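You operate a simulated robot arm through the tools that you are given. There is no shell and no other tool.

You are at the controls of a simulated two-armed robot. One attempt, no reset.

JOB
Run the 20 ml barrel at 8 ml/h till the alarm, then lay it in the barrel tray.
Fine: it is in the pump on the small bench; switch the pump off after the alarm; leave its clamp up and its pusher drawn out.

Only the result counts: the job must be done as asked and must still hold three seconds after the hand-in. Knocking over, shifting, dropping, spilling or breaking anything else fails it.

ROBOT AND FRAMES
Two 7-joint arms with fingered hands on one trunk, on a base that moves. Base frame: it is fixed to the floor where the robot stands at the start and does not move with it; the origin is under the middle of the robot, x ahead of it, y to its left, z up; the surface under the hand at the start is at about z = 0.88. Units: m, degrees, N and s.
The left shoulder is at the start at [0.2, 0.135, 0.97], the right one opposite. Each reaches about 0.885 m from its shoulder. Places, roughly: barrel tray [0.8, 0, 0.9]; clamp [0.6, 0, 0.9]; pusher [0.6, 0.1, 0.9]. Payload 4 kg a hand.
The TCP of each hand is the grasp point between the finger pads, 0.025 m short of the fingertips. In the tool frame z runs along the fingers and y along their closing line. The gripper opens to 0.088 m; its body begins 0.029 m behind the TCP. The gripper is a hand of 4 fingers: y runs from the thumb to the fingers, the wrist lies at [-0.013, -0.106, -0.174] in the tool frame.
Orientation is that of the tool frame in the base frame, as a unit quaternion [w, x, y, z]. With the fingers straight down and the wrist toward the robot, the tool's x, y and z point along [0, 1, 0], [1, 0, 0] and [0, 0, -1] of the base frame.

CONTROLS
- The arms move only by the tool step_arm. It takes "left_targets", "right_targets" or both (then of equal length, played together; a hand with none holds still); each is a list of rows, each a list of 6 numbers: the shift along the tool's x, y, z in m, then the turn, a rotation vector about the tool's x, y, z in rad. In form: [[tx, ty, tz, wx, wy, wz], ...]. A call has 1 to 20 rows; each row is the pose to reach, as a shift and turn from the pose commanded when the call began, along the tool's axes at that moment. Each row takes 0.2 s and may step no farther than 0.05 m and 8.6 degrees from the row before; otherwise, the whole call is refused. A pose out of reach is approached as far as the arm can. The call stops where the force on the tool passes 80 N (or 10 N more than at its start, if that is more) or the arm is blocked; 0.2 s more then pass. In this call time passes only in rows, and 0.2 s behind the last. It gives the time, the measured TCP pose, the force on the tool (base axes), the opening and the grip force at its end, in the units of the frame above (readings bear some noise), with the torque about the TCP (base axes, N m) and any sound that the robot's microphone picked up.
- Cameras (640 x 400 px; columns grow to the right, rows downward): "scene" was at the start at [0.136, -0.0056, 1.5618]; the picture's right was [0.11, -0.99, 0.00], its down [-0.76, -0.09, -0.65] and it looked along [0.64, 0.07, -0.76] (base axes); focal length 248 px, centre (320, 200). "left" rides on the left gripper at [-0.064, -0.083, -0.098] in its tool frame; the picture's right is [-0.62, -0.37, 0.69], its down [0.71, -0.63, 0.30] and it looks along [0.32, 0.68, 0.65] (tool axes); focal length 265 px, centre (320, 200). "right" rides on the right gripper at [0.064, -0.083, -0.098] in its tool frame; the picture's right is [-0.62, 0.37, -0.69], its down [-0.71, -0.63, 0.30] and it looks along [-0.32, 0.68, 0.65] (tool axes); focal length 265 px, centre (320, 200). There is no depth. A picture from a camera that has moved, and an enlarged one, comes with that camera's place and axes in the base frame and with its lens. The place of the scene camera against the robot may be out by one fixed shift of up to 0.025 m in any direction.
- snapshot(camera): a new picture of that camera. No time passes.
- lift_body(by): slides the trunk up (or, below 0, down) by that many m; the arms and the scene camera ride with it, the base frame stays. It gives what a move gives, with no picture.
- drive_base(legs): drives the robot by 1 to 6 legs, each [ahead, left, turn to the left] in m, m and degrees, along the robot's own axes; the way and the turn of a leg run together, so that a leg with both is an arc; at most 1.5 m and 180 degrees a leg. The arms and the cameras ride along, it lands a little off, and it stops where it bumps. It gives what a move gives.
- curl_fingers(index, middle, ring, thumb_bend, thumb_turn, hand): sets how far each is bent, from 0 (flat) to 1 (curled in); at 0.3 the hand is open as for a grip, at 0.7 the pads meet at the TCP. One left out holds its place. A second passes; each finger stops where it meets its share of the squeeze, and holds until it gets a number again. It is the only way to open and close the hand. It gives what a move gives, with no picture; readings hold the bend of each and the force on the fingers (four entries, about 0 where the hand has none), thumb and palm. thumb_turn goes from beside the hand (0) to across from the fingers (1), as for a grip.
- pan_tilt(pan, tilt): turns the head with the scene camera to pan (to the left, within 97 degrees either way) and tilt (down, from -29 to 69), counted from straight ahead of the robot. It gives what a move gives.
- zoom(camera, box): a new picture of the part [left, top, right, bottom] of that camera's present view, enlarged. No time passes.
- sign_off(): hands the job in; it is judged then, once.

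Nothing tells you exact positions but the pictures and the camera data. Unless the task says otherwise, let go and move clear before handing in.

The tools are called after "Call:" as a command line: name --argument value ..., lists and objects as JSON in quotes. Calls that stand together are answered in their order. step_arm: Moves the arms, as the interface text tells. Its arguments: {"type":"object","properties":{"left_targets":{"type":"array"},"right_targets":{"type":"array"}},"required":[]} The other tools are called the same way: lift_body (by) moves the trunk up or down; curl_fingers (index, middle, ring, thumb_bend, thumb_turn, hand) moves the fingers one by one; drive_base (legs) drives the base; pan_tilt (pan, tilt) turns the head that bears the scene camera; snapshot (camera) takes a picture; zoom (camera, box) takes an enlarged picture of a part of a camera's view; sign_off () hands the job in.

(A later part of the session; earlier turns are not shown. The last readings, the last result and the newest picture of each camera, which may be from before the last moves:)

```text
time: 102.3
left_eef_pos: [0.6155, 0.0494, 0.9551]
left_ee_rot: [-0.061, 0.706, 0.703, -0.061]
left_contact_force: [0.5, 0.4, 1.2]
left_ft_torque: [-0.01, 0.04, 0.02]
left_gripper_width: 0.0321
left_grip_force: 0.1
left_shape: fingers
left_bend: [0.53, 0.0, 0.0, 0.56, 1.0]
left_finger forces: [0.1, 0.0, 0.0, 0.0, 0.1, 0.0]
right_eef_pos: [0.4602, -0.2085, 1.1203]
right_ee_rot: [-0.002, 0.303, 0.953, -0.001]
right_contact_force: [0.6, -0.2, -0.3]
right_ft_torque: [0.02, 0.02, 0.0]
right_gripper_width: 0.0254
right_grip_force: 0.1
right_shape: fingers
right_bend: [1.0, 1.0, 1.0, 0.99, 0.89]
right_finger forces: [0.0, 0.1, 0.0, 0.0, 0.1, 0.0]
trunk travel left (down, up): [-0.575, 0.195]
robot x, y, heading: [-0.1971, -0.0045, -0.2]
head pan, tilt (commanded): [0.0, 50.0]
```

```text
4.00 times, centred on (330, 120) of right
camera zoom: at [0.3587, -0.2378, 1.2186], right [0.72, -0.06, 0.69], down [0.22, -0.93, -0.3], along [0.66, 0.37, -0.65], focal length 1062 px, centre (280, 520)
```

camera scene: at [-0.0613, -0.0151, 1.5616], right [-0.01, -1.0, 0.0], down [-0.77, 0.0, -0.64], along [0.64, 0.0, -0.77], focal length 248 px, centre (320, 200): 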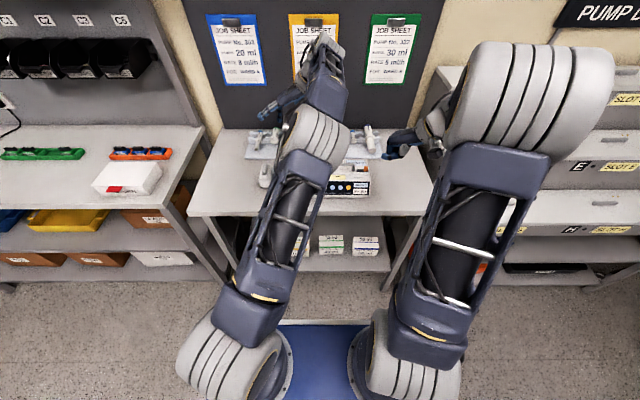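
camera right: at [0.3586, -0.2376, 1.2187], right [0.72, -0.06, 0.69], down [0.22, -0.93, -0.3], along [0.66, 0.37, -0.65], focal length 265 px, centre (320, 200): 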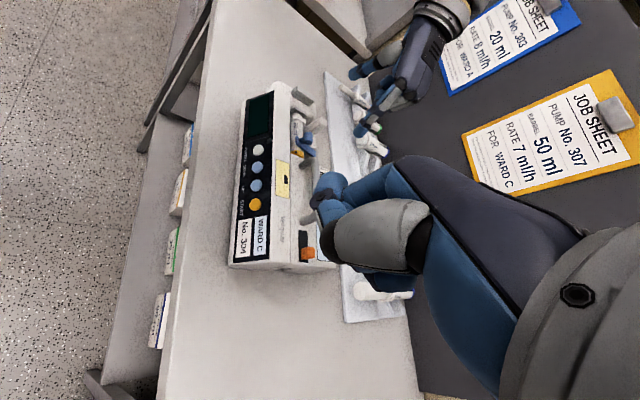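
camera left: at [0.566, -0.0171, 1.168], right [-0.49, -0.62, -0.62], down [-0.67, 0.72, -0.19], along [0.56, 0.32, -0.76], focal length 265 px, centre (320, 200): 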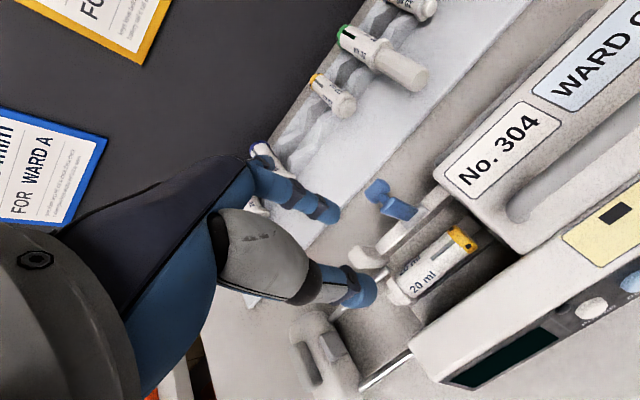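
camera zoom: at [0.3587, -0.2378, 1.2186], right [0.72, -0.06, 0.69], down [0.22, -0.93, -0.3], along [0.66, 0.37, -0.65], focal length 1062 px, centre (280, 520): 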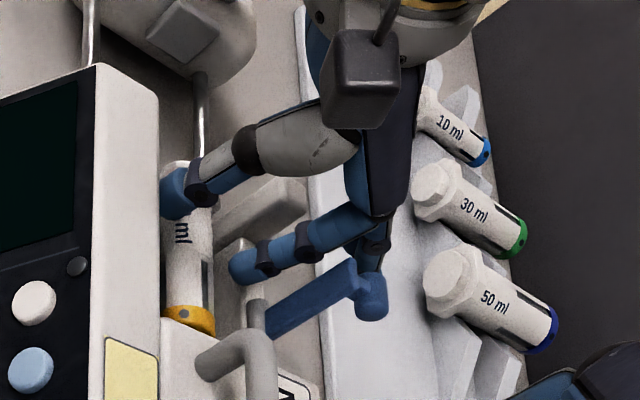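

Call:
step_arm --left_targets '[[0, 0.0005, 0.008, 0, 0, 0], [0, 0.001, 0.0162, 0, 0, 0]]'

Call:
zoom --camera "left" --box '[260, 150, 480, 330]'

Call:
zoom --camera "right" --box '[270, 70, 390, 170]'

```text
time: 102.9
left_eef_pos: [0.6145, 0.0475, 0.9402]
left_ee_rot: [-0.062, 0.706, 0.703, -0.061]
left_contact_force: [0.0, -0.3, -0.1]
left_ft_torque: [0.0, 0.0, -0.01]
left_gripper_width: 0.0319
left_grip_force: 0.0
left_shape: fingers
left_bend: [0.53, 0.0, 0.0, 0.56, 1.0]
left_finger forces: [0.1, 0.0, 0.0, 0.0, 0.0, 0.0]
right_eef_pos: [0.4614, -0.2093, 1.1204]
right_ee_rot: [-0.001, 0.303, 0.953, 0.0]
right_contact_force: [0.0, -0.3, -0.5]
right_ft_torque: [0.01, -0.02, 0.01]
right_gripper_width: 0.0257
right_grip_force: 0.0
right_shape: fingers
right_bend: [1.0, 1.0, 1.0, 0.99, 0.89]
right_finger forces: [0.0, 0.0, 0.0, 0.1, 0.1, 0.0]
trunk travel left (down, up): [-0.575, 0.195]
robot x, y, heading: [-0.1963, -0.0013, -0.1]
head pan, tilt (commanded): [0.0, 50.0]
```

```text
2.22 times, centred on (370, 240) of left
camera zoom: at [0.5493, -0.0158, 1.0495], right [-0.49, -0.62, -0.62], down [-0.67, 0.72, -0.19], along [0.56, 0.32, -0.76], focal length 590 px, centre (209, 111)
```

zoom: 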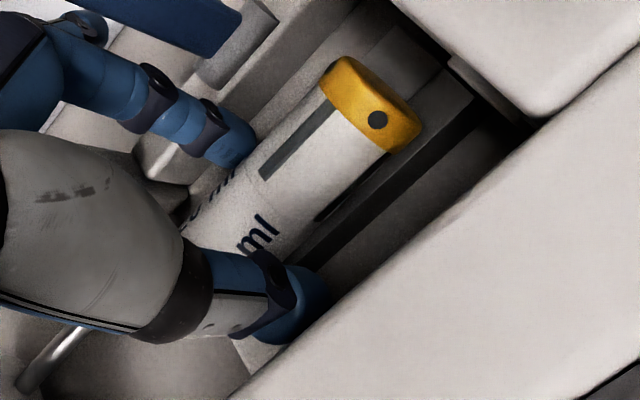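

```text
4.00 times, centred on (330, 120) of right
camera zoom: at [0.3587, -0.2378, 1.2186], right [0.72, -0.06, 0.69], down [0.22, -0.93, -0.3], along [0.66, 0.37, -0.65], focal length 1062 px, centre (280, 520)
```

zoom: 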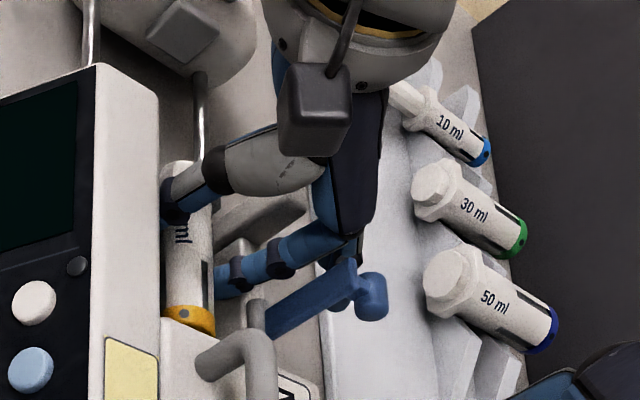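

Both digits are in the gaps with zero force. Closing on the barrel.

Call:
curl_fingers --hand "left" --index 0.68 --thumb_bend 0.68

Call:
zoom --camera "left" --box '[260, 150, 480, 330]'

Call:
zoom --camera "right" --box '[270, 70, 390, 170]'

```text
time: 103.9
left_eef_pos: [0.6128, 0.0479, 0.9395]
left_ee_rot: [-0.062, 0.706, 0.702, -0.062]
left_contact_force: [2.8, 0.6, -0.5]
left_ft_torque: [0.02, -0.05, 0.01]
left_gripper_width: 0.0179
left_grip_force: 4.5
left_shape: fingers
left_bend: [0.59, 0.0, 0.0, 0.64, 1.0]
left_finger forces: [5.7, 0.1, 0.0, 0.0, 3.0, 0.0]
right_eef_pos: [0.4605, -0.2081, 1.1193]
right_ee_rot: [-0.001, 0.303, 0.953, 0.0]
right_contact_force: [-1.4, -0.7, -0.1]
right_ft_torque: [-0.02, 0.02, 0.02]
right_gripper_width: 0.0254
right_grip_force: 0.1
right_shape: fingers
right_bend: [1.0, 1.0, 1.0, 0.99, 0.89]
right_finger forces: [0.1, 0.0, 0.1, 0.1, 0.0, 0.0]
trunk travel left (down, up): [-0.575, 0.195]
robot x, y, heading: [-0.2003, -0.0026, 0.0]
head pan, tilt (commanded): [0.0, 50.0]
```

```text
2.22 times, centred on (370, 240) of left
camera zoom: at [0.5495, -0.0157, 1.0495], right [-0.49, -0.62, -0.62], down [-0.67, 0.72, -0.19], along [0.56, 0.32, -0.76], focal length 590 px, centre (209, 111)
```

zoom: 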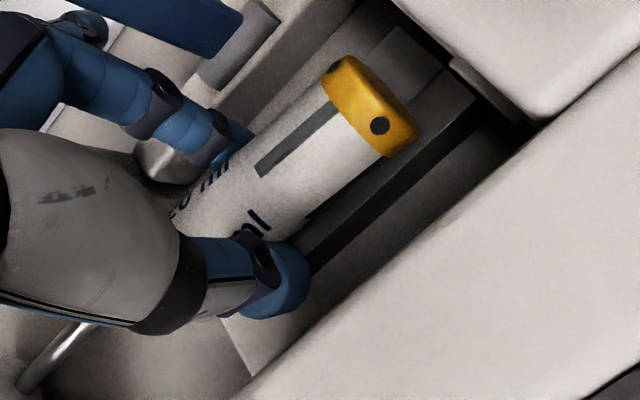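

```text
4.00 times, centred on (330, 120) of right
camera zoom: at [0.3588, -0.2378, 1.2186], right [0.72, -0.06, 0.69], down [0.22, -0.93, -0.3], along [0.66, 0.37, -0.66], focal length 1062 px, centre (280, 520)
```

zoom: 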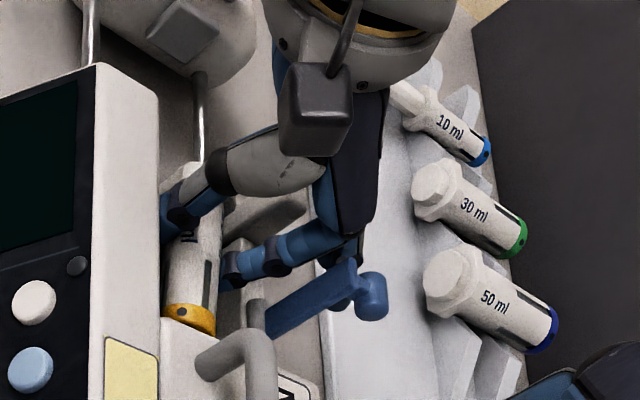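

Gripped. Lifting slowly straight up a little and checking.

Call:
step_arm --left_targets '[[0, -0.0009, -0.005, 0, 0, 0], [0, -0.0017, -0.0098, 0, 0, 0], [0, -0.0035, -0.0197, 0, 0, 0]]'

Call:
zoom --camera "right" --box '[270, 70, 390, 170]'

Call:
zoom --camera "left" --box '[260, 150, 480, 330]'

```text
time: 104.7
left_eef_pos: [0.615, 0.0481, 0.9605]
left_ee_rot: [-0.062, 0.706, 0.702, -0.061]
left_contact_force: [0.7, -1.0, -1.0]
left_ft_torque: [-0.01, -0.01, -0.03]
left_gripper_width: 0.0173
left_grip_force: 4.2
left_shape: fingers
left_bend: [0.61, 0.0, 0.0, 0.63, 1.0]
left_finger forces: [4.3, 0.0, 0.0, 0.1, 4.5, 0.1]
right_eef_pos: [0.4604, -0.2082, 1.1192]
right_ee_rot: [-0.001, 0.303, 0.953, -0.001]
right_contact_force: [0.3, 0.4, 0.2]
right_ft_torque: [0.01, 0.02, -0.03]
right_gripper_width: 0.0252
right_grip_force: 0.1
right_shape: fingers
right_bend: [1.0, 1.0, 1.0, 0.99, 0.89]
right_finger forces: [0.1, 0.0, 0.1, 0.0, 0.0, 0.0]
trunk travel left (down, up): [-0.575, 0.195]
robot x, y, heading: [-0.199, 0.002, -0.4]
head pan, tilt (commanded): [0.0, 50.0]
```

```text
4.00 times, centred on (330, 120) of right
camera zoom: at [0.3587, -0.2378, 1.2186], right [0.72, -0.06, 0.69], down [0.22, -0.93, -0.3], along [0.66, 0.37, -0.65], focal length 1062 px, centre (280, 520)
```

zoom: 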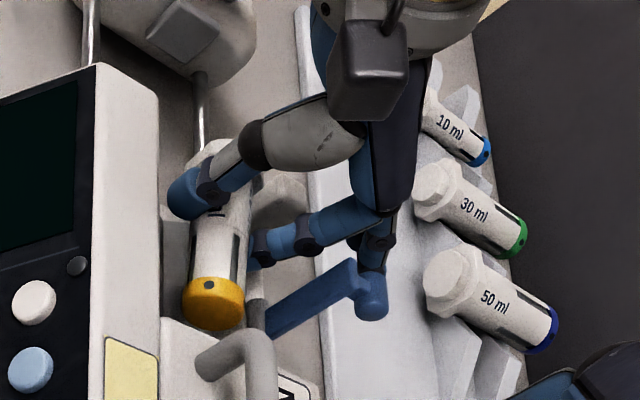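

```text
2.22 times, centred on (370, 240) of left
camera zoom: at [0.5496, -0.0162, 1.0692], right [-0.49, -0.62, -0.62], down [-0.67, 0.72, -0.19], along [0.56, 0.32, -0.76], focal length 590 px, centre (209, 111)
```

zoom: 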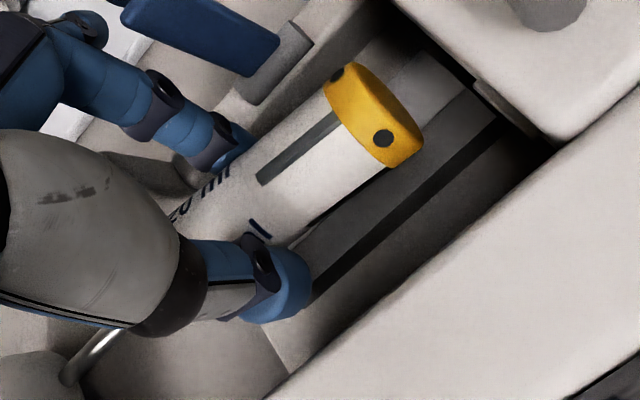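

The barrel came free. Lifting further to a safe height.

Call:
step_arm --left_targets '[[0, -0.0061, -0.0345, 0, 0, 0], [0, -0.0122, -0.069, 0, 0, 0], [0, -0.0183, -0.1034, 0, 0, 0]]'

Call:
snapshot --camera "left"

Call:
zoom --camera "right" --box '[250, 40, 430, 180]'

Call:
snapshot --camera "scene"

```text
time: 105.5
left_eef_pos: [0.6156, 0.0492, 1.0664]
left_ee_rot: [-0.062, 0.706, 0.703, -0.061]
left_contact_force: [0.4, 0.0, -0.9]
left_ft_torque: [-0.03, -0.02, -0.01]
left_gripper_width: 0.0173
left_grip_force: 4.5
left_shape: fingers
left_bend: [0.61, 0.0, 0.0, 0.63, 1.0]
left_finger forces: [4.4, 0.0, 0.0, 0.0, 4.4, 0.1]
right_eef_pos: [0.4608, -0.2084, 1.1197]
right_ee_rot: [-0.001, 0.304, 0.953, 0.0]
right_contact_force: [0.3, -0.2, 0.7]
right_ft_torque: [0.04, 0.0, 0.0]
right_gripper_width: 0.0253
right_grip_force: 0.1
right_shape: fingers
right_bend: [1.0, 1.0, 1.0, 0.99, 0.89]
right_finger forces: [0.0, 0.1, 0.0, 0.1, 0.0, 0.1]
trunk travel left (down, up): [-0.575, 0.195]
robot x, y, heading: [-0.199, 0.0002, -0.1]
head pan, tilt (commanded): [0.0, 50.0]
```

```text
taken
camera left: at [0.5504, -0.0154, 1.1752], right [-0.49, -0.62, -0.62], down [-0.67, 0.72, -0.19], along [0.56, 0.32, -0.76], focal length 265 px, centre (320, 200)
```

left: 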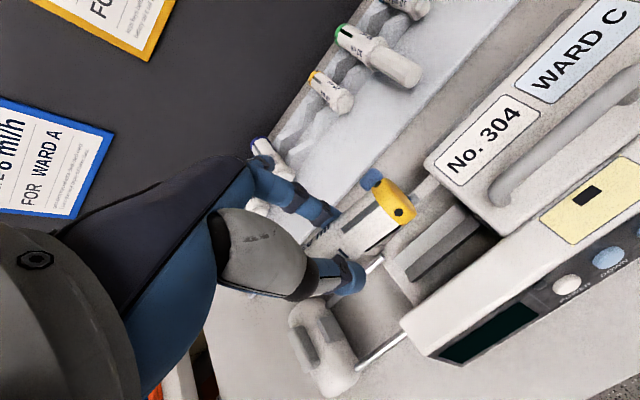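

```text
2.86 times, centred on (340, 110) of right
camera zoom: at [0.3589, -0.2378, 1.2185], right [0.72, -0.06, 0.69], down [0.22, -0.93, -0.3], along [0.66, 0.37, -0.66], focal length 758 px, centre (263, 457)
```

zoom: 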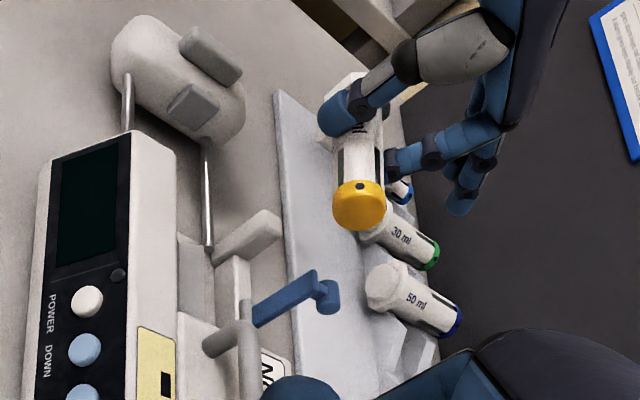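

```text
taken
camera scene: at [-0.0608, -0.015, 1.5615], right [-0.01, -1.0, 0.0], down [-0.77, 0.0, -0.64], along [0.64, 0.0, -0.77], focal length 248 px, centre (320, 200)
```

scene: 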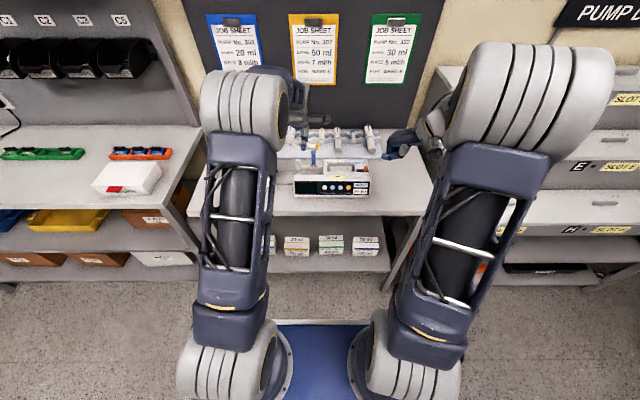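

The barrel is held securely (4.4 N each side) and the pump trough is empty. I need to drive forward ~0.2 m; first I'll check floor-level clearance between base and bench.

Call:
pan_tilt --pan 0 --tilt 69

Call:
snapshot --camera "scene"

```text
time: 106.3
left_eef_pos: [0.6149, 0.0484, 1.0653]
left_ee_rot: [-0.062, 0.706, 0.702, -0.062]
left_contact_force: [-0.3, 0.3, -0.6]
left_ft_torque: [0.01, -0.04, -0.01]
left_gripper_width: 0.0172
left_grip_force: 4.6
left_shape: fingers
left_bend: [0.61, 0.0, 0.0, 0.63, 1.0]
left_finger forces: [4.3, 0.1, 0.0, 0.1, 4.4, 0.0]
right_eef_pos: [0.4605, -0.2095, 1.1196]
right_ee_rot: [-0.001, 0.304, 0.953, 0.0]
right_contact_force: [0.3, -0.3, -0.1]
right_ft_torque: [0.0, 0.0, -0.04]
right_gripper_width: 0.0255
right_grip_force: 0.0
right_shape: fingers
right_bend: [1.0, 1.0, 1.0, 0.99, 0.89]
right_finger forces: [0.0, 0.0, 0.0, 0.0, 0.0, 0.0]
trunk travel left (down, up): [-0.575, 0.195]
robot x, y, heading: [-0.1986, -0.0002, -0.3]
head pan, tilt (commanded): [0.0, 68.8]
```

```text
taken
camera scene: at [-0.0821, -0.0149, 1.5396], right [-0.01, -1.0, 0.0], down [-0.93, 0.01, -0.36], along [0.36, 0.0, -0.93], focal length 248 px, centre (320, 200)
```

scene: 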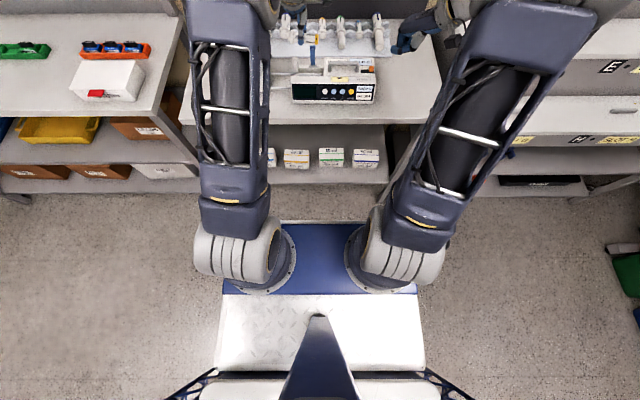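

Clearance is fine (arm plate front is well short of the bench). I'll turn the held barrel to yaw +90° (cap toward the back) here, then drive forward.

Call:
step_arm --left_targets '[[0.003, -0.0005, -0.003, -0.0125, -0.0125, -0.1424], [0.006, -0.001, -0.006, -0.025, -0.025, -0.2848], [0.009, -0.0015, -0.009, -0.0374, -0.0374, -0.4273], [0.012, -0.002, -0.012, -0.0499, -0.0499, -0.5697], [0.015, -0.0025, -0.015, -0.0624, -0.0624, -0.7121], [0.018, -0.003, -0.018, -0.0749, -0.0749, -0.8545], [0.021, -0.0037, -0.021, -0.0874, -0.0874, -0.9969], [0.024, -0.0042, -0.024, -0.0999, -0.0999, -1.1393], [0.027, -0.0047, -0.027, -0.1123, -0.1123, -1.2818], [0.03, -0.0052, -0.0296, -0.1248, -0.1248, -1.4242], [0.03, -0.0052, -0.0296, -0.1373, -0.1373, -1.5666]]'

Call:
snapshot --camera "right"

Call:
snapshot --camera "left"

Call:
zoom --camera "right" --box '[270, 20, 430, 160]'

```text
time: 108.7
left_eef_pos: [0.6136, 0.0793, 1.0958]
left_ee_rot: [0.0, 0.001, 1.0, 0.0]
left_contact_force: [0.1, 0.8, -0.9]
left_ft_torque: [-0.01, 0.01, 0.02]
left_gripper_width: 0.0171
left_grip_force: 4.2
left_shape: fingers
left_bend: [0.61, 0.0, 0.0, 0.63, 1.0]
left_finger forces: [4.2, 0.0, 0.0, 0.0, 4.5, 0.0]
right_eef_pos: [0.4621, -0.2095, 1.1198]
right_ee_rot: [-0.001, 0.303, 0.953, -0.001]
right_contact_force: [-0.4, 0.2, 0.2]
right_ft_torque: [0.02, -0.01, -0.01]
right_gripper_width: 0.0252
right_grip_force: 0.0
right_shape: fingers
right_bend: [1.0, 1.0, 1.0, 0.99, 0.89]
right_finger forces: [0.1, 0.0, 0.0, 0.0, 0.1, 0.1]
trunk travel left (down, up): [-0.575, 0.195]
robot x, y, heading: [-0.1955, 0.0023, -0.4]
head pan, tilt (commanded): [0.0, 68.8]
```

```text
taken
camera right: at [0.3586, -0.2378, 1.2186], right [0.72, -0.06, 0.69], down [0.22, -0.93, -0.3], along [0.66, 0.37, -0.65], focal length 265 px, centre (320, 200)
```

right: 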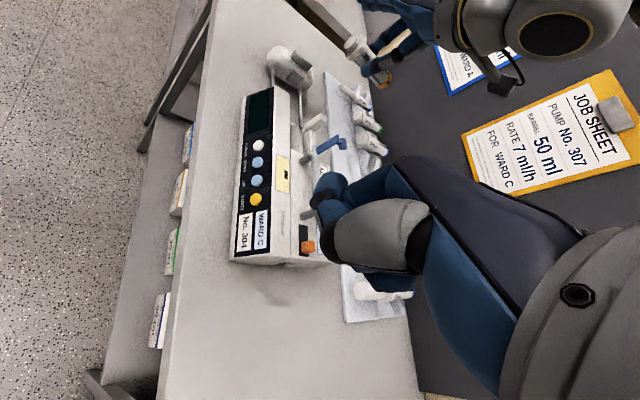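

```text
taken
camera left: at [0.6784, -0.0048, 1.1914], right [0.62, -0.37, -0.69], down [-0.72, -0.63, -0.3], along [-0.32, 0.68, -0.65], focal length 265 px, centre (320, 200)
```

left: 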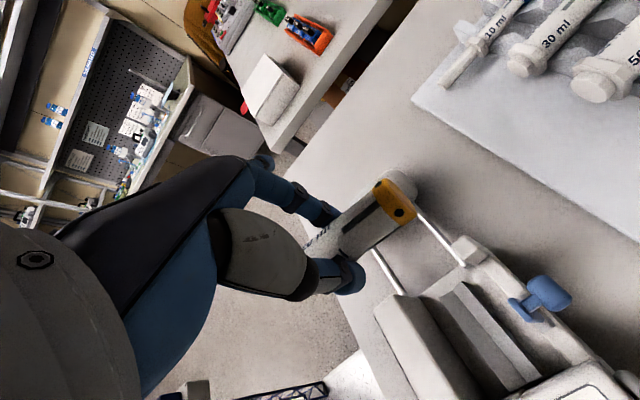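

```text
2.86 times, centred on (350, 90) of right
camera zoom: at [0.3586, -0.2378, 1.2186], right [0.72, -0.06, 0.69], down [0.22, -0.93, -0.3], along [0.66, 0.37, -0.65], focal length 758 px, centre (234, 514)
```

zoom: 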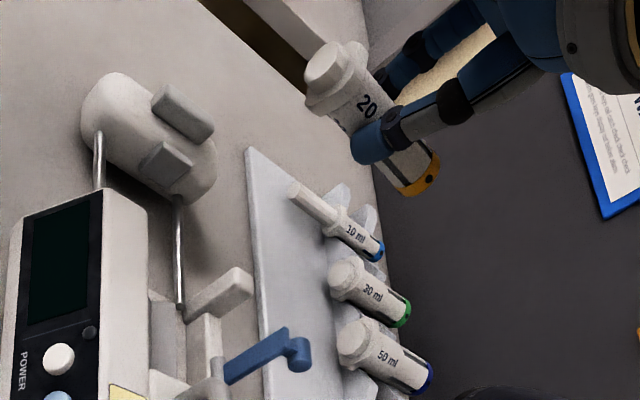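

Call:
zoom --camera "left" --box '[260, 150, 480, 330]'

```text
2.22 times, centred on (370, 240) of left
camera zoom: at [0.6784, -0.0048, 1.1914], right [0.62, -0.37, -0.69], down [-0.72, -0.63, -0.3], along [-0.32, 0.68, -0.65], focal length 590 px, centre (209, 111)
```

zoom: 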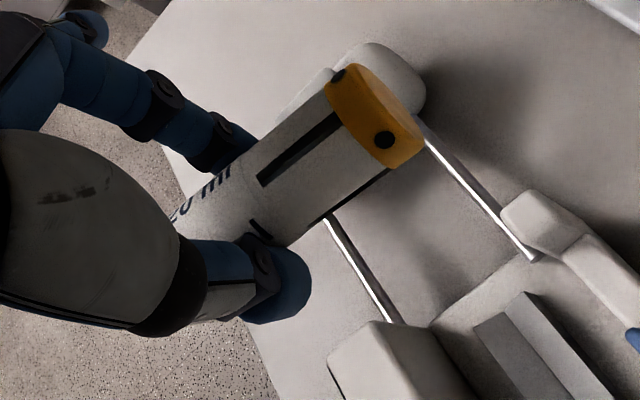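

The barrel sits yawed about 9° in the hand (cap toward the thumb side). I'll correct the yaw, pull the hand back a bit for safety, and drive forward 0.23 m.

Call:
step_arm --left_targets '[[0.03, 0, 0, 0, 0, -0.0785], [0.06, 0, 0, 0, 0, -0.157]]'

Call:
drive_base --legs '[[0.23, 0, 0]]'

Call:
snapshot --camera "right"

Call:
zoom --camera "right" --box '[250, 60, 430, 220]'

Call:
snapshot --camera "left"

```text
time: 109.3
left_eef_pos: [0.5555, 0.08, 1.0958]
left_ee_rot: [0.0, -0.077, 0.997, 0.0]
left_contact_force: [0.7, 0.3, -0.7]
left_ft_torque: [0.01, 0.01, 0.01]
left_gripper_width: 0.0172
left_grip_force: 4.5
left_shape: fingers
left_bend: [0.61, 0.0, 0.0, 0.63, 1.0]
left_finger forces: [4.3, 0.0, 0.0, 0.0, 4.6, 0.0]
right_eef_pos: [0.4606, -0.2088, 1.1204]
right_ee_rot: [-0.002, 0.304, 0.953, -0.001]
right_contact_force: [0.5, 0.2, -0.6]
right_ft_torque: [0.01, -0.01, -0.02]
right_gripper_width: 0.0253
right_grip_force: 0.1
right_shape: fingers
right_bend: [1.0, 1.0, 1.0, 0.99, 0.89]
right_finger forces: [0.0, 0.1, 0.1, 0.1, 0.1, 0.0]
trunk travel left (down, up): [-0.575, 0.195]
robot x, y, heading: [-0.1987, -0.0014, -0.3]
head pan, tilt (commanded): [0.0, 68.8]
```

```text
time: 111.0
left_eef_pos: [0.7856, 0.0769, 1.0949]
left_ee_rot: [0.0, -0.076, 0.997, 0.0]
left_contact_force: [0.3, 1.0, -0.5]
left_ft_torque: [0.02, -0.03, -0.01]
left_gripper_width: 0.0171
left_grip_force: 4.7
left_shape: fingers
left_bend: [0.61, 0.0, 0.0, 0.63, 1.0]
left_finger forces: [4.3, 0.0, 0.0, 0.1, 4.6, 0.0]
right_eef_pos: [0.6929, -0.2101, 1.1197]
right_ee_rot: [0.0, 0.304, 0.953, -0.001]
right_contact_force: [0.5, 1.0, 0.8]
right_ft_torque: [0.03, 0.02, 0.01]
right_gripper_width: 0.0252
right_grip_force: 0.2
right_shape: fingers
right_bend: [1.0, 1.0, 1.0, 0.99, 0.89]
right_finger forces: [0.1, 0.0, 0.0, 0.1, 0.0, 0.0]
trunk travel left (down, up): [-0.575, 0.195]
robot x, y, heading: [0.0344, -0.0057, -0.2]
head pan, tilt (commanded): [0.0, 68.8]
```

```text
taken
camera right: at [0.5902, -0.2389, 1.2186], right [0.72, -0.06, 0.69], down [0.22, -0.93, -0.3], along [0.66, 0.37, -0.65], focal length 265 px, centre (320, 200)
```

right: 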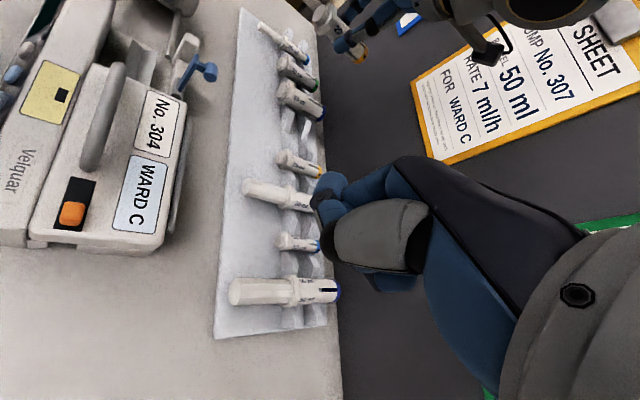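

```text
2.50 times, centred on (340, 140) of right
camera zoom: at [0.5902, -0.2389, 1.2186], right [0.72, -0.06, 0.69], down [0.22, -0.93, -0.3], along [0.66, 0.37, -0.65], focal length 664 px, centre (270, 350)
```

zoom: 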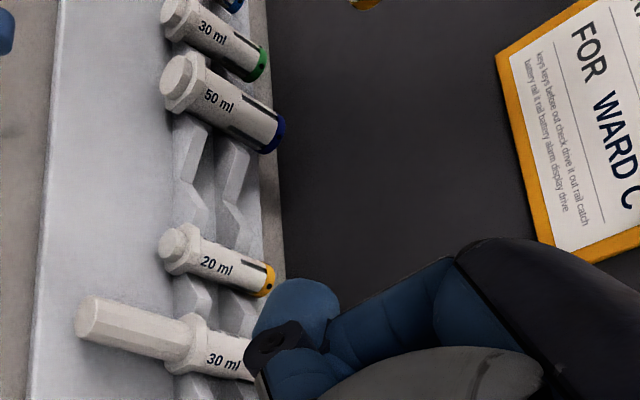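

```text
taken
camera left: at [0.8625, 0.0052, 1.1923], right [0.67, -0.27, -0.69], down [-0.61, -0.73, -0.3], along [-0.42, 0.63, -0.65], focal length 265 px, centre (320, 200)
```

left: 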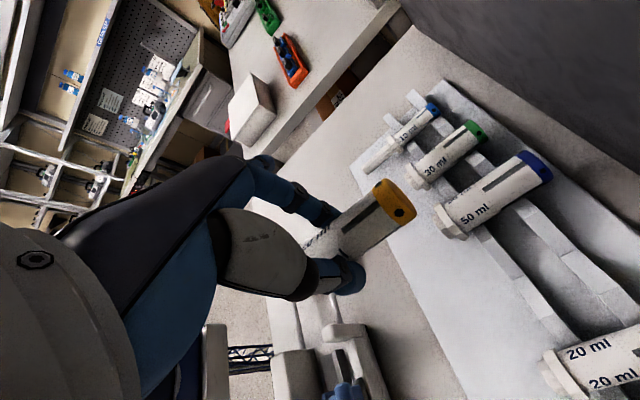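

Call:
zoom --camera "right" --box '[295, 80, 365, 170]'

Call:
zoom --camera "left" --box '[420, 120, 640, 400]'

Call:
zoom --camera "left" --box '[280, 150, 460, 310]'

```text
4.44 times, centred on (330, 125) of right
camera zoom: at [0.5902, -0.2389, 1.2186], right [0.72, -0.06, 0.69], down [0.22, -0.93, -0.3], along [0.66, 0.37, -0.65], focal length 1180 px, centre (276, 533)
```

zoom: 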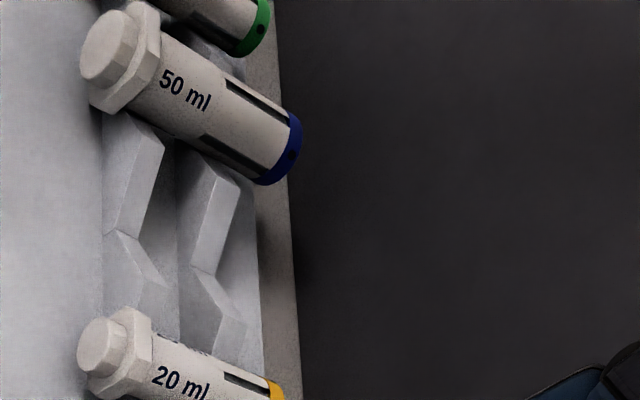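

```text
1.43 times, centred on (530, 260) of left
camera zoom: at [0.8625, 0.0052, 1.1923], right [0.67, -0.27, -0.69], down [-0.61, -0.73, -0.3], along [-0.42, 0.63, -0.65], focal length 379 px, centre (20, 114)
```

zoom: 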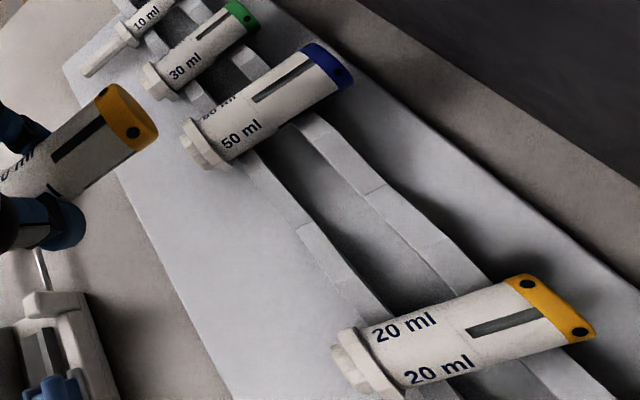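

```text
2.50 times, centred on (370, 230) of left
camera zoom: at [0.8625, 0.0052, 1.1923], right [0.67, -0.27, -0.69], down [-0.61, -0.73, -0.3], along [-0.42, 0.63, -0.65], focal length 664 px, centre (195, 125)
```

zoom: 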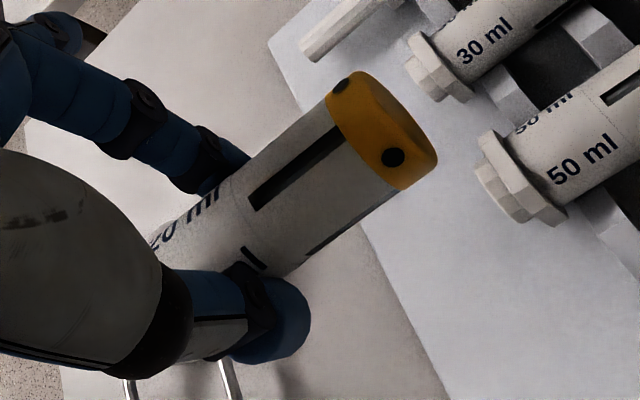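

The notch geometry is clear: free notch at y ≈ 0.0525, V bottoms at x ≈ 0.836 and 0.878 (z ≈ 0.902), leaving a ~23 mm gap between ridges. My grip is ~9 mm too near the flange to fit between the ridges, so I'll set the barrel on the flat front of the tray and re-grip closer to its middle. First check its orientation.

Call:
zoom --camera "right" --box '[290, 0, 400, 90]'

Call:
pan_tilt --pan 0 --tilt 50

Call:
snapshot --camera "scene"

```text
4.44 times, centred on (345, 45) of right
camera zoom: at [0.5902, -0.2389, 1.2186], right [0.72, -0.06, 0.69], down [0.22, -0.93, -0.3], along [0.66, 0.37, -0.65], focal length 1180 px, centre (209, 889)
```

zoom: 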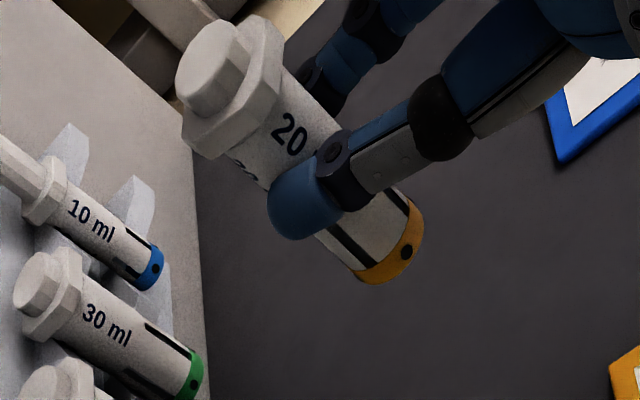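

```text
time: 111.8
left_eef_pos: [0.7867, 0.0789, 1.0967]
left_ee_rot: [0.0, -0.076, 0.997, 0.0]
left_contact_force: [-0.6, -0.2, -0.5]
left_ft_torque: [0.01, 0.04, 0.01]
left_gripper_width: 0.017
left_grip_force: 4.2
left_shape: fingers
left_bend: [0.61, 0.0, 0.0, 0.63, 1.0]
left_finger forces: [4.3, 0.0, 0.0, 0.1, 4.6, 0.0]
right_eef_pos: [0.6923, -0.2099, 1.1198]
right_ee_rot: [-0.001, 0.303, 0.953, -0.001]
right_contact_force: [0.1, 0.2, -0.1]
right_ft_torque: [-0.01, 0.01, 0.01]
right_gripper_width: 0.0251
right_grip_force: 0.1
right_shape: fingers
right_bend: [1.0, 1.0, 1.0, 0.99, 0.89]
right_finger forces: [0.1, 0.0, 0.0, 0.1, 0.1, 0.1]
trunk travel left (down, up): [-0.575, 0.195]
robot x, y, heading: [0.0347, -0.0015, -0.1]
head pan, tilt (commanded): [0.0, 50.0]
```

```text
taken
camera scene: at [0.1704, -0.0162, 1.5615], right [-0.01, -1.0, 0.0], down [-0.77, 0.0, -0.64], along [0.64, 0.0, -0.77], focal length 248 px, centre (320, 200)
```

scene: 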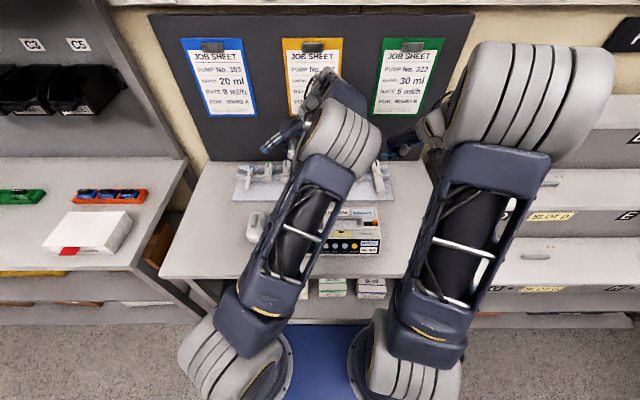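

The held barrel is level and aligned with x. Moving it down over the flat front part of the tray (right hand shifts away a bit for clearance).

Call:
step_arm --left_targets '[[0.0049, -0.006, 0.0404, 0, 0, 0], [0.0098, -0.012, 0.0808, 0, 0, 0], [0.0148, -0.018, 0.1213, 0, 0, 0], [0.0197, -0.0241, 0.1617, 0, 0, 0]]' --right_targets '[[0.001, -0.016, 0, 0, 0, 0], [0.002, -0.032, 0, 0, 0, 0], [0.003, -0.048, 0, 0, 0, 0], [0.0041, -0.064, 0, 0, 0, 0]]'

Call:
snapshot --camera "right"

Call:
zoom --camera "right" --box '[270, 30, 400, 140]'

Call:
snapshot --camera "left"

```text
time: 112.8
left_eef_pos: [0.7696, 0.0469, 0.9341]
left_ee_rot: [0.0, -0.076, 0.997, 0.001]
left_contact_force: [0.0, 0.7, -0.9]
left_ft_torque: [-0.05, 0.02, 0.02]
left_gripper_width: 0.0168
left_grip_force: 4.5
left_shape: fingers
left_bend: [0.61, 0.0, 0.0, 0.63, 1.0]
left_finger forces: [4.1, 0.0, 0.0, 0.0, 4.3, 0.0]
right_eef_pos: [0.6519, -0.2589, 1.1194]
right_ee_rot: [-0.001, 0.303, 0.953, 0.0]
right_contact_force: [-0.1, 0.6, 0.5]
right_ft_torque: [-0.03, 0.0, 0.0]
right_gripper_width: 0.0252
right_grip_force: 0.0
right_shape: fingers
right_bend: [1.0, 1.0, 1.0, 0.99, 0.89]
right_finger forces: [0.1, 0.1, 0.0, 0.0, 0.0, 0.0]
trunk travel left (down, up): [-0.575, 0.195]
robot x, y, heading: [0.0345, -0.0015, -0.3]
head pan, tilt (commanded): [0.0, 50.0]
```

```text
taken
camera right: at [0.5498, -0.2881, 1.2184], right [0.72, -0.06, 0.69], down [0.22, -0.93, -0.3], along [0.66, 0.37, -0.65], focal length 265 px, centre (320, 200)
```

right: 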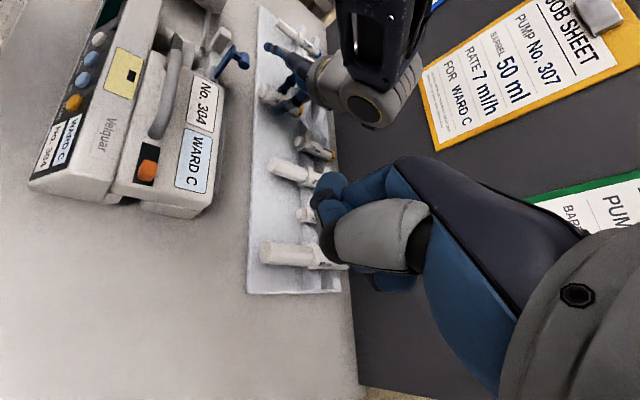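

```text
3.64 times, centred on (335, 85) of right
camera zoom: at [0.5498, -0.2881, 1.2184], right [0.72, -0.06, 0.69], down [0.22, -0.93, -0.3], along [0.66, 0.37, -0.65], focal length 965 px, centre (266, 618)
```

zoom: 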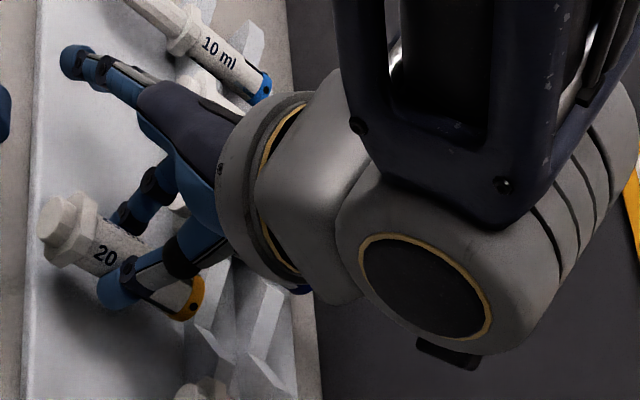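

```text
taken
camera left: at [0.845, -0.0246, 1.0301], right [0.67, -0.27, -0.69], down [-0.61, -0.73, -0.3], along [-0.42, 0.63, -0.65], focal length 265 px, centre (320, 200)
```

left: 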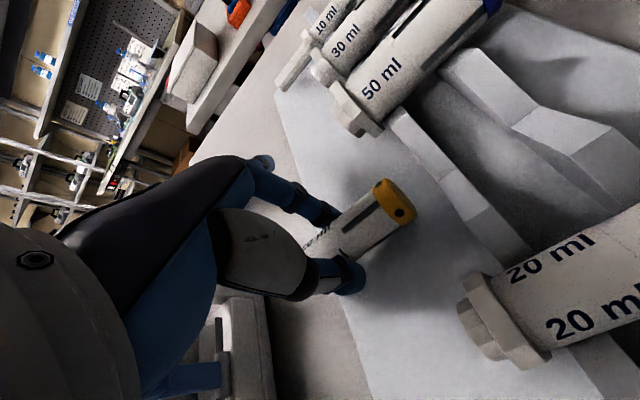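

Over the flat part. Lowering in small steps until it touches.

Call:
step_arm --left_targets '[[0, 0, 0.005, 0, 0, 0], [0, 0, 0.01, 0, 0, 0], [0, 0, 0.014, 0, 0, 0]]'

Call:
zoom --camera "left" --box '[280, 140, 480, 330]'

Call:
zoom --camera "right" --box '[270, 60, 350, 130]'

```text
time: 113.7
left_eef_pos: [0.77, 0.0502, 0.9198]
left_ee_rot: [0.001, -0.077, 0.997, 0.0]
left_contact_force: [-0.2, 1.0, 2.6]
left_ft_torque: [0.01, 0.0, 0.04]
left_gripper_width: 0.0162
left_grip_force: 3.8
left_shape: fingers
left_bend: [0.61, 0.0, 0.0, 0.63, 1.0]
left_finger forces: [3.8, 0.0, 0.1, 0.0, 3.4, 0.0]
right_eef_pos: [0.6516, -0.2588, 1.1191]
right_ee_rot: [-0.001, 0.304, 0.953, -0.001]
right_contact_force: [-0.1, 0.5, 0.2]
right_ft_torque: [0.0, 0.01, 0.0]
right_gripper_width: 0.0251
right_grip_force: 0.0
right_shape: fingers
right_bend: [1.0, 1.0, 1.0, 0.99, 0.89]
right_finger forces: [0.0, 0.0, 0.0, 0.0, 0.1, 0.0]
trunk travel left (down, up): [-0.575, 0.195]
robot x, y, heading: [0.0373, -0.0015, -0.5]
head pan, tilt (commanded): [0.0, 50.0]
```

```text
2.11 times, centred on (380, 235) of left
camera zoom: at [0.8464, -0.0227, 1.0168], right [0.67, -0.27, -0.69], down [-0.61, -0.73, -0.3], along [-0.42, 0.63, -0.65], focal length 559 px, centre (194, 126)
```

zoom: 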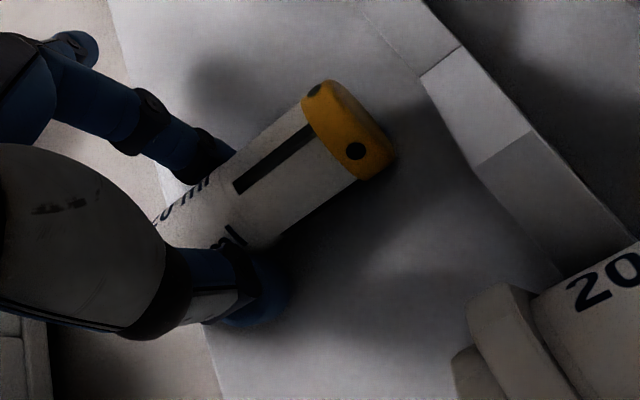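

```text
5.71 times, centred on (310, 95) of right
camera zoom: at [0.5499, -0.2881, 1.2183], right [0.72, -0.06, 0.69], down [0.22, -0.93, -0.3], along [0.66, 0.37, -0.65], focal length 1517 px, centre (377, 800)
```

zoom: 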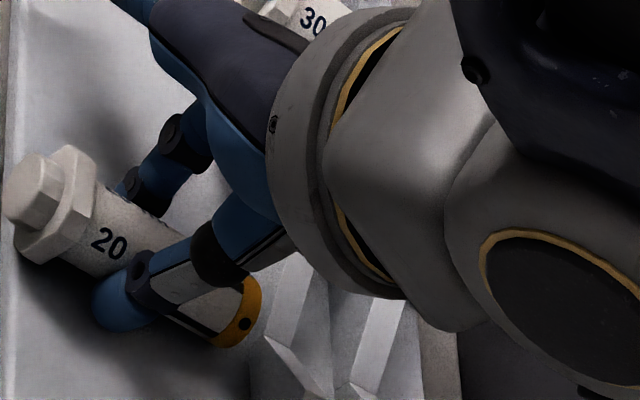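

Contact felt (2.6 N). Opening the pinch slightly to let the barrel rest.

Call:
curl_fingers --hand "left" --index 0.56 --thumb_bend 0.58

Call:
zoom --camera "left" --box '[280, 140, 480, 330]'

Call:
zoom --camera "right" --box '[270, 60, 350, 130]'

```text
time: 114.7
left_eef_pos: [0.7706, 0.0503, 0.9185]
left_ee_rot: [0.0, -0.077, 0.997, -0.001]
left_contact_force: [0.7, 0.3, 0.7]
left_ft_torque: [0.05, -0.03, -0.01]
left_gripper_width: 0.0269
left_grip_force: 0.1
left_shape: fingers
left_bend: [0.56, 0.0, 0.0, 0.57, 1.0]
left_finger forces: [0.0, 0.1, 0.1, 0.1, 0.0, 0.1]
right_eef_pos: [0.6512, -0.2592, 1.1198]
right_ee_rot: [-0.001, 0.303, 0.953, -0.001]
right_contact_force: [-0.5, -0.2, -0.2]
right_ft_torque: [0.0, -0.04, -0.02]
right_gripper_width: 0.0253
right_grip_force: 0.1
right_shape: fingers
right_bend: [1.0, 1.0, 1.0, 0.99, 0.89]
right_finger forces: [0.0, 0.0, 0.0, 0.0, 0.1, 0.0]
trunk travel left (down, up): [-0.575, 0.195]
robot x, y, heading: [0.0352, -0.0023, -0.4]
head pan, tilt (commanded): [0.0, 50.0]
```

```text
2.11 times, centred on (380, 235) of left
camera zoom: at [0.8464, -0.023, 1.0165], right [0.67, -0.27, -0.69], down [-0.61, -0.73, -0.3], along [-0.42, 0.63, -0.65], focal length 559 px, centre (194, 126)
```

zoom: 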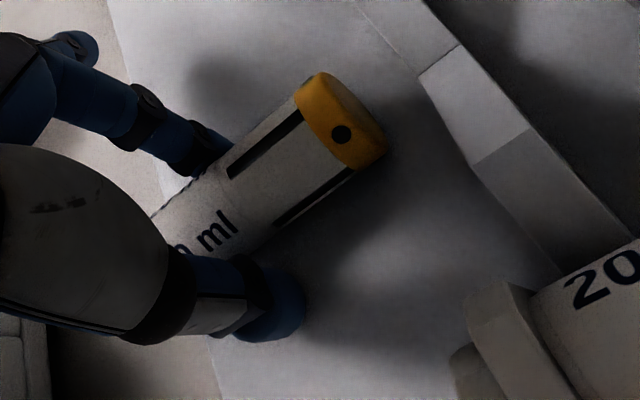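

```text
5.71 times, centred on (310, 95) of right
camera zoom: at [0.55, -0.2881, 1.2182], right [0.72, -0.06, 0.69], down [0.22, -0.93, -0.3], along [0.66, 0.37, -0.65], focal length 1517 px, centre (377, 800)
```

zoom: 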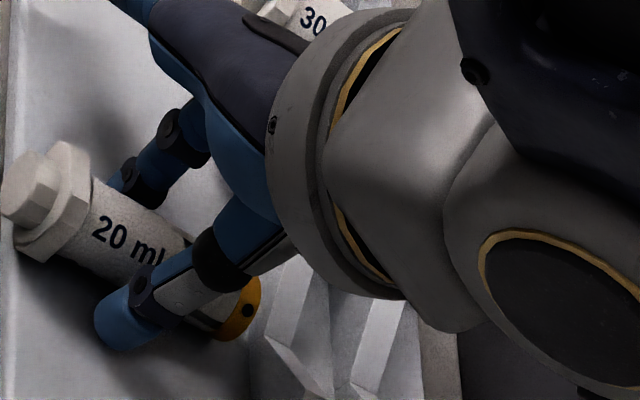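

The barrel rests on the tray's flat part. Now shift the hand 10 mm toward the cap and re-grip.

Call:
step_arm --left_targets '[[-0.005, -0.0008, 0, 0, 0, 0], [-0.0105, -0.0016, 0, 0, 0, 0]]'

Call:
curl_fingers --hand "left" --index 0.68 --thumb_bend 0.68

Call:
zoom --camera "left" --box '[280, 140, 480, 330]'

Call:
zoom --camera "right" --box '[270, 60, 350, 130]'

```text
time: 115.2
left_eef_pos: [0.7808, 0.05, 0.9191]
left_ee_rot: [0.0, -0.075, 0.997, 0.0]
left_contact_force: [1.1, -0.3, -0.3]
left_ft_torque: [0.0, 0.0, 0.01]
left_gripper_width: 0.027
left_grip_force: 0.0
left_shape: fingers
left_bend: [0.56, 0.0, 0.0, 0.57, 1.0]
left_finger forces: [0.1, 0.0, 0.0, 0.0, 0.0, 0.0]
right_eef_pos: [0.6526, -0.2592, 1.1194]
right_ee_rot: [-0.001, 0.303, 0.953, 0.0]
right_contact_force: [0.2, -0.1, 0.2]
right_ft_torque: [-0.03, -0.02, -0.01]
right_gripper_width: 0.0254
right_grip_force: 0.1
right_shape: fingers
right_bend: [1.0, 1.0, 1.0, 0.99, 0.89]
right_finger forces: [0.0, 0.1, 0.1, 0.0, 0.1, 0.0]
trunk travel left (down, up): [-0.575, 0.195]
robot x, y, heading: [0.0337, -0.0054, -0.2]
head pan, tilt (commanded): [0.0, 50.0]
```

```text
time: 116.2
left_eef_pos: [0.7813, 0.0504, 0.9204]
left_ee_rot: [0.0, -0.076, 0.997, 0.0]
left_contact_force: [0.1, 0.0, -0.1]
left_ft_torque: [0.01, 0.01, -0.02]
left_gripper_width: 0.0167
left_grip_force: 4.1
left_shape: fingers
left_bend: [0.61, 0.0, 0.0, 0.63, 1.0]
left_finger forces: [4.1, 0.0, 0.0, 0.0, 4.0, 0.1]
right_eef_pos: [0.6518, -0.2591, 1.1199]
right_ee_rot: [-0.001, 0.303, 0.953, -0.001]
right_contact_force: [-0.1, -0.2, -0.6]
right_ft_torque: [0.01, 0.0, 0.01]
right_gripper_width: 0.0253
right_grip_force: 0.1
right_shape: fingers
right_bend: [1.0, 1.0, 1.0, 0.99, 0.89]
right_finger forces: [0.0, 0.0, 0.0, 0.0, 0.0, 0.0]
trunk travel left (down, up): [-0.575, 0.195]
robot x, y, heading: [0.0328, 0.001, -0.5]
head pan, tilt (commanded): [0.0, 50.0]
```

```text
2.11 times, centred on (380, 235) of left
camera zoom: at [0.8574, -0.022, 1.0166], right [0.67, -0.27, -0.69], down [-0.61, -0.73, -0.3], along [-0.42, 0.63, -0.65], focal length 559 px, centre (194, 126)
```

zoom: 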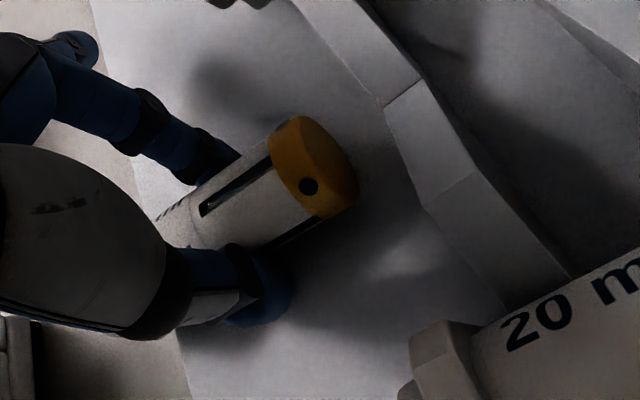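

```text
5.71 times, centred on (310, 95) of right
camera zoom: at [0.55, -0.2881, 1.2182], right [0.72, -0.06, 0.69], down [0.22, -0.93, -0.3], along [0.66, 0.37, -0.65], focal length 1517 px, centre (377, 800)
```

zoom: 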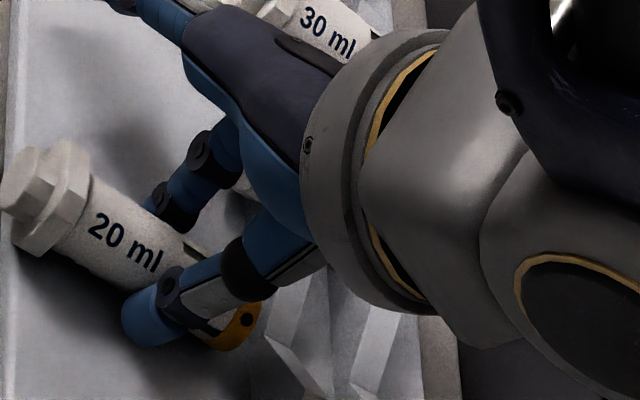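

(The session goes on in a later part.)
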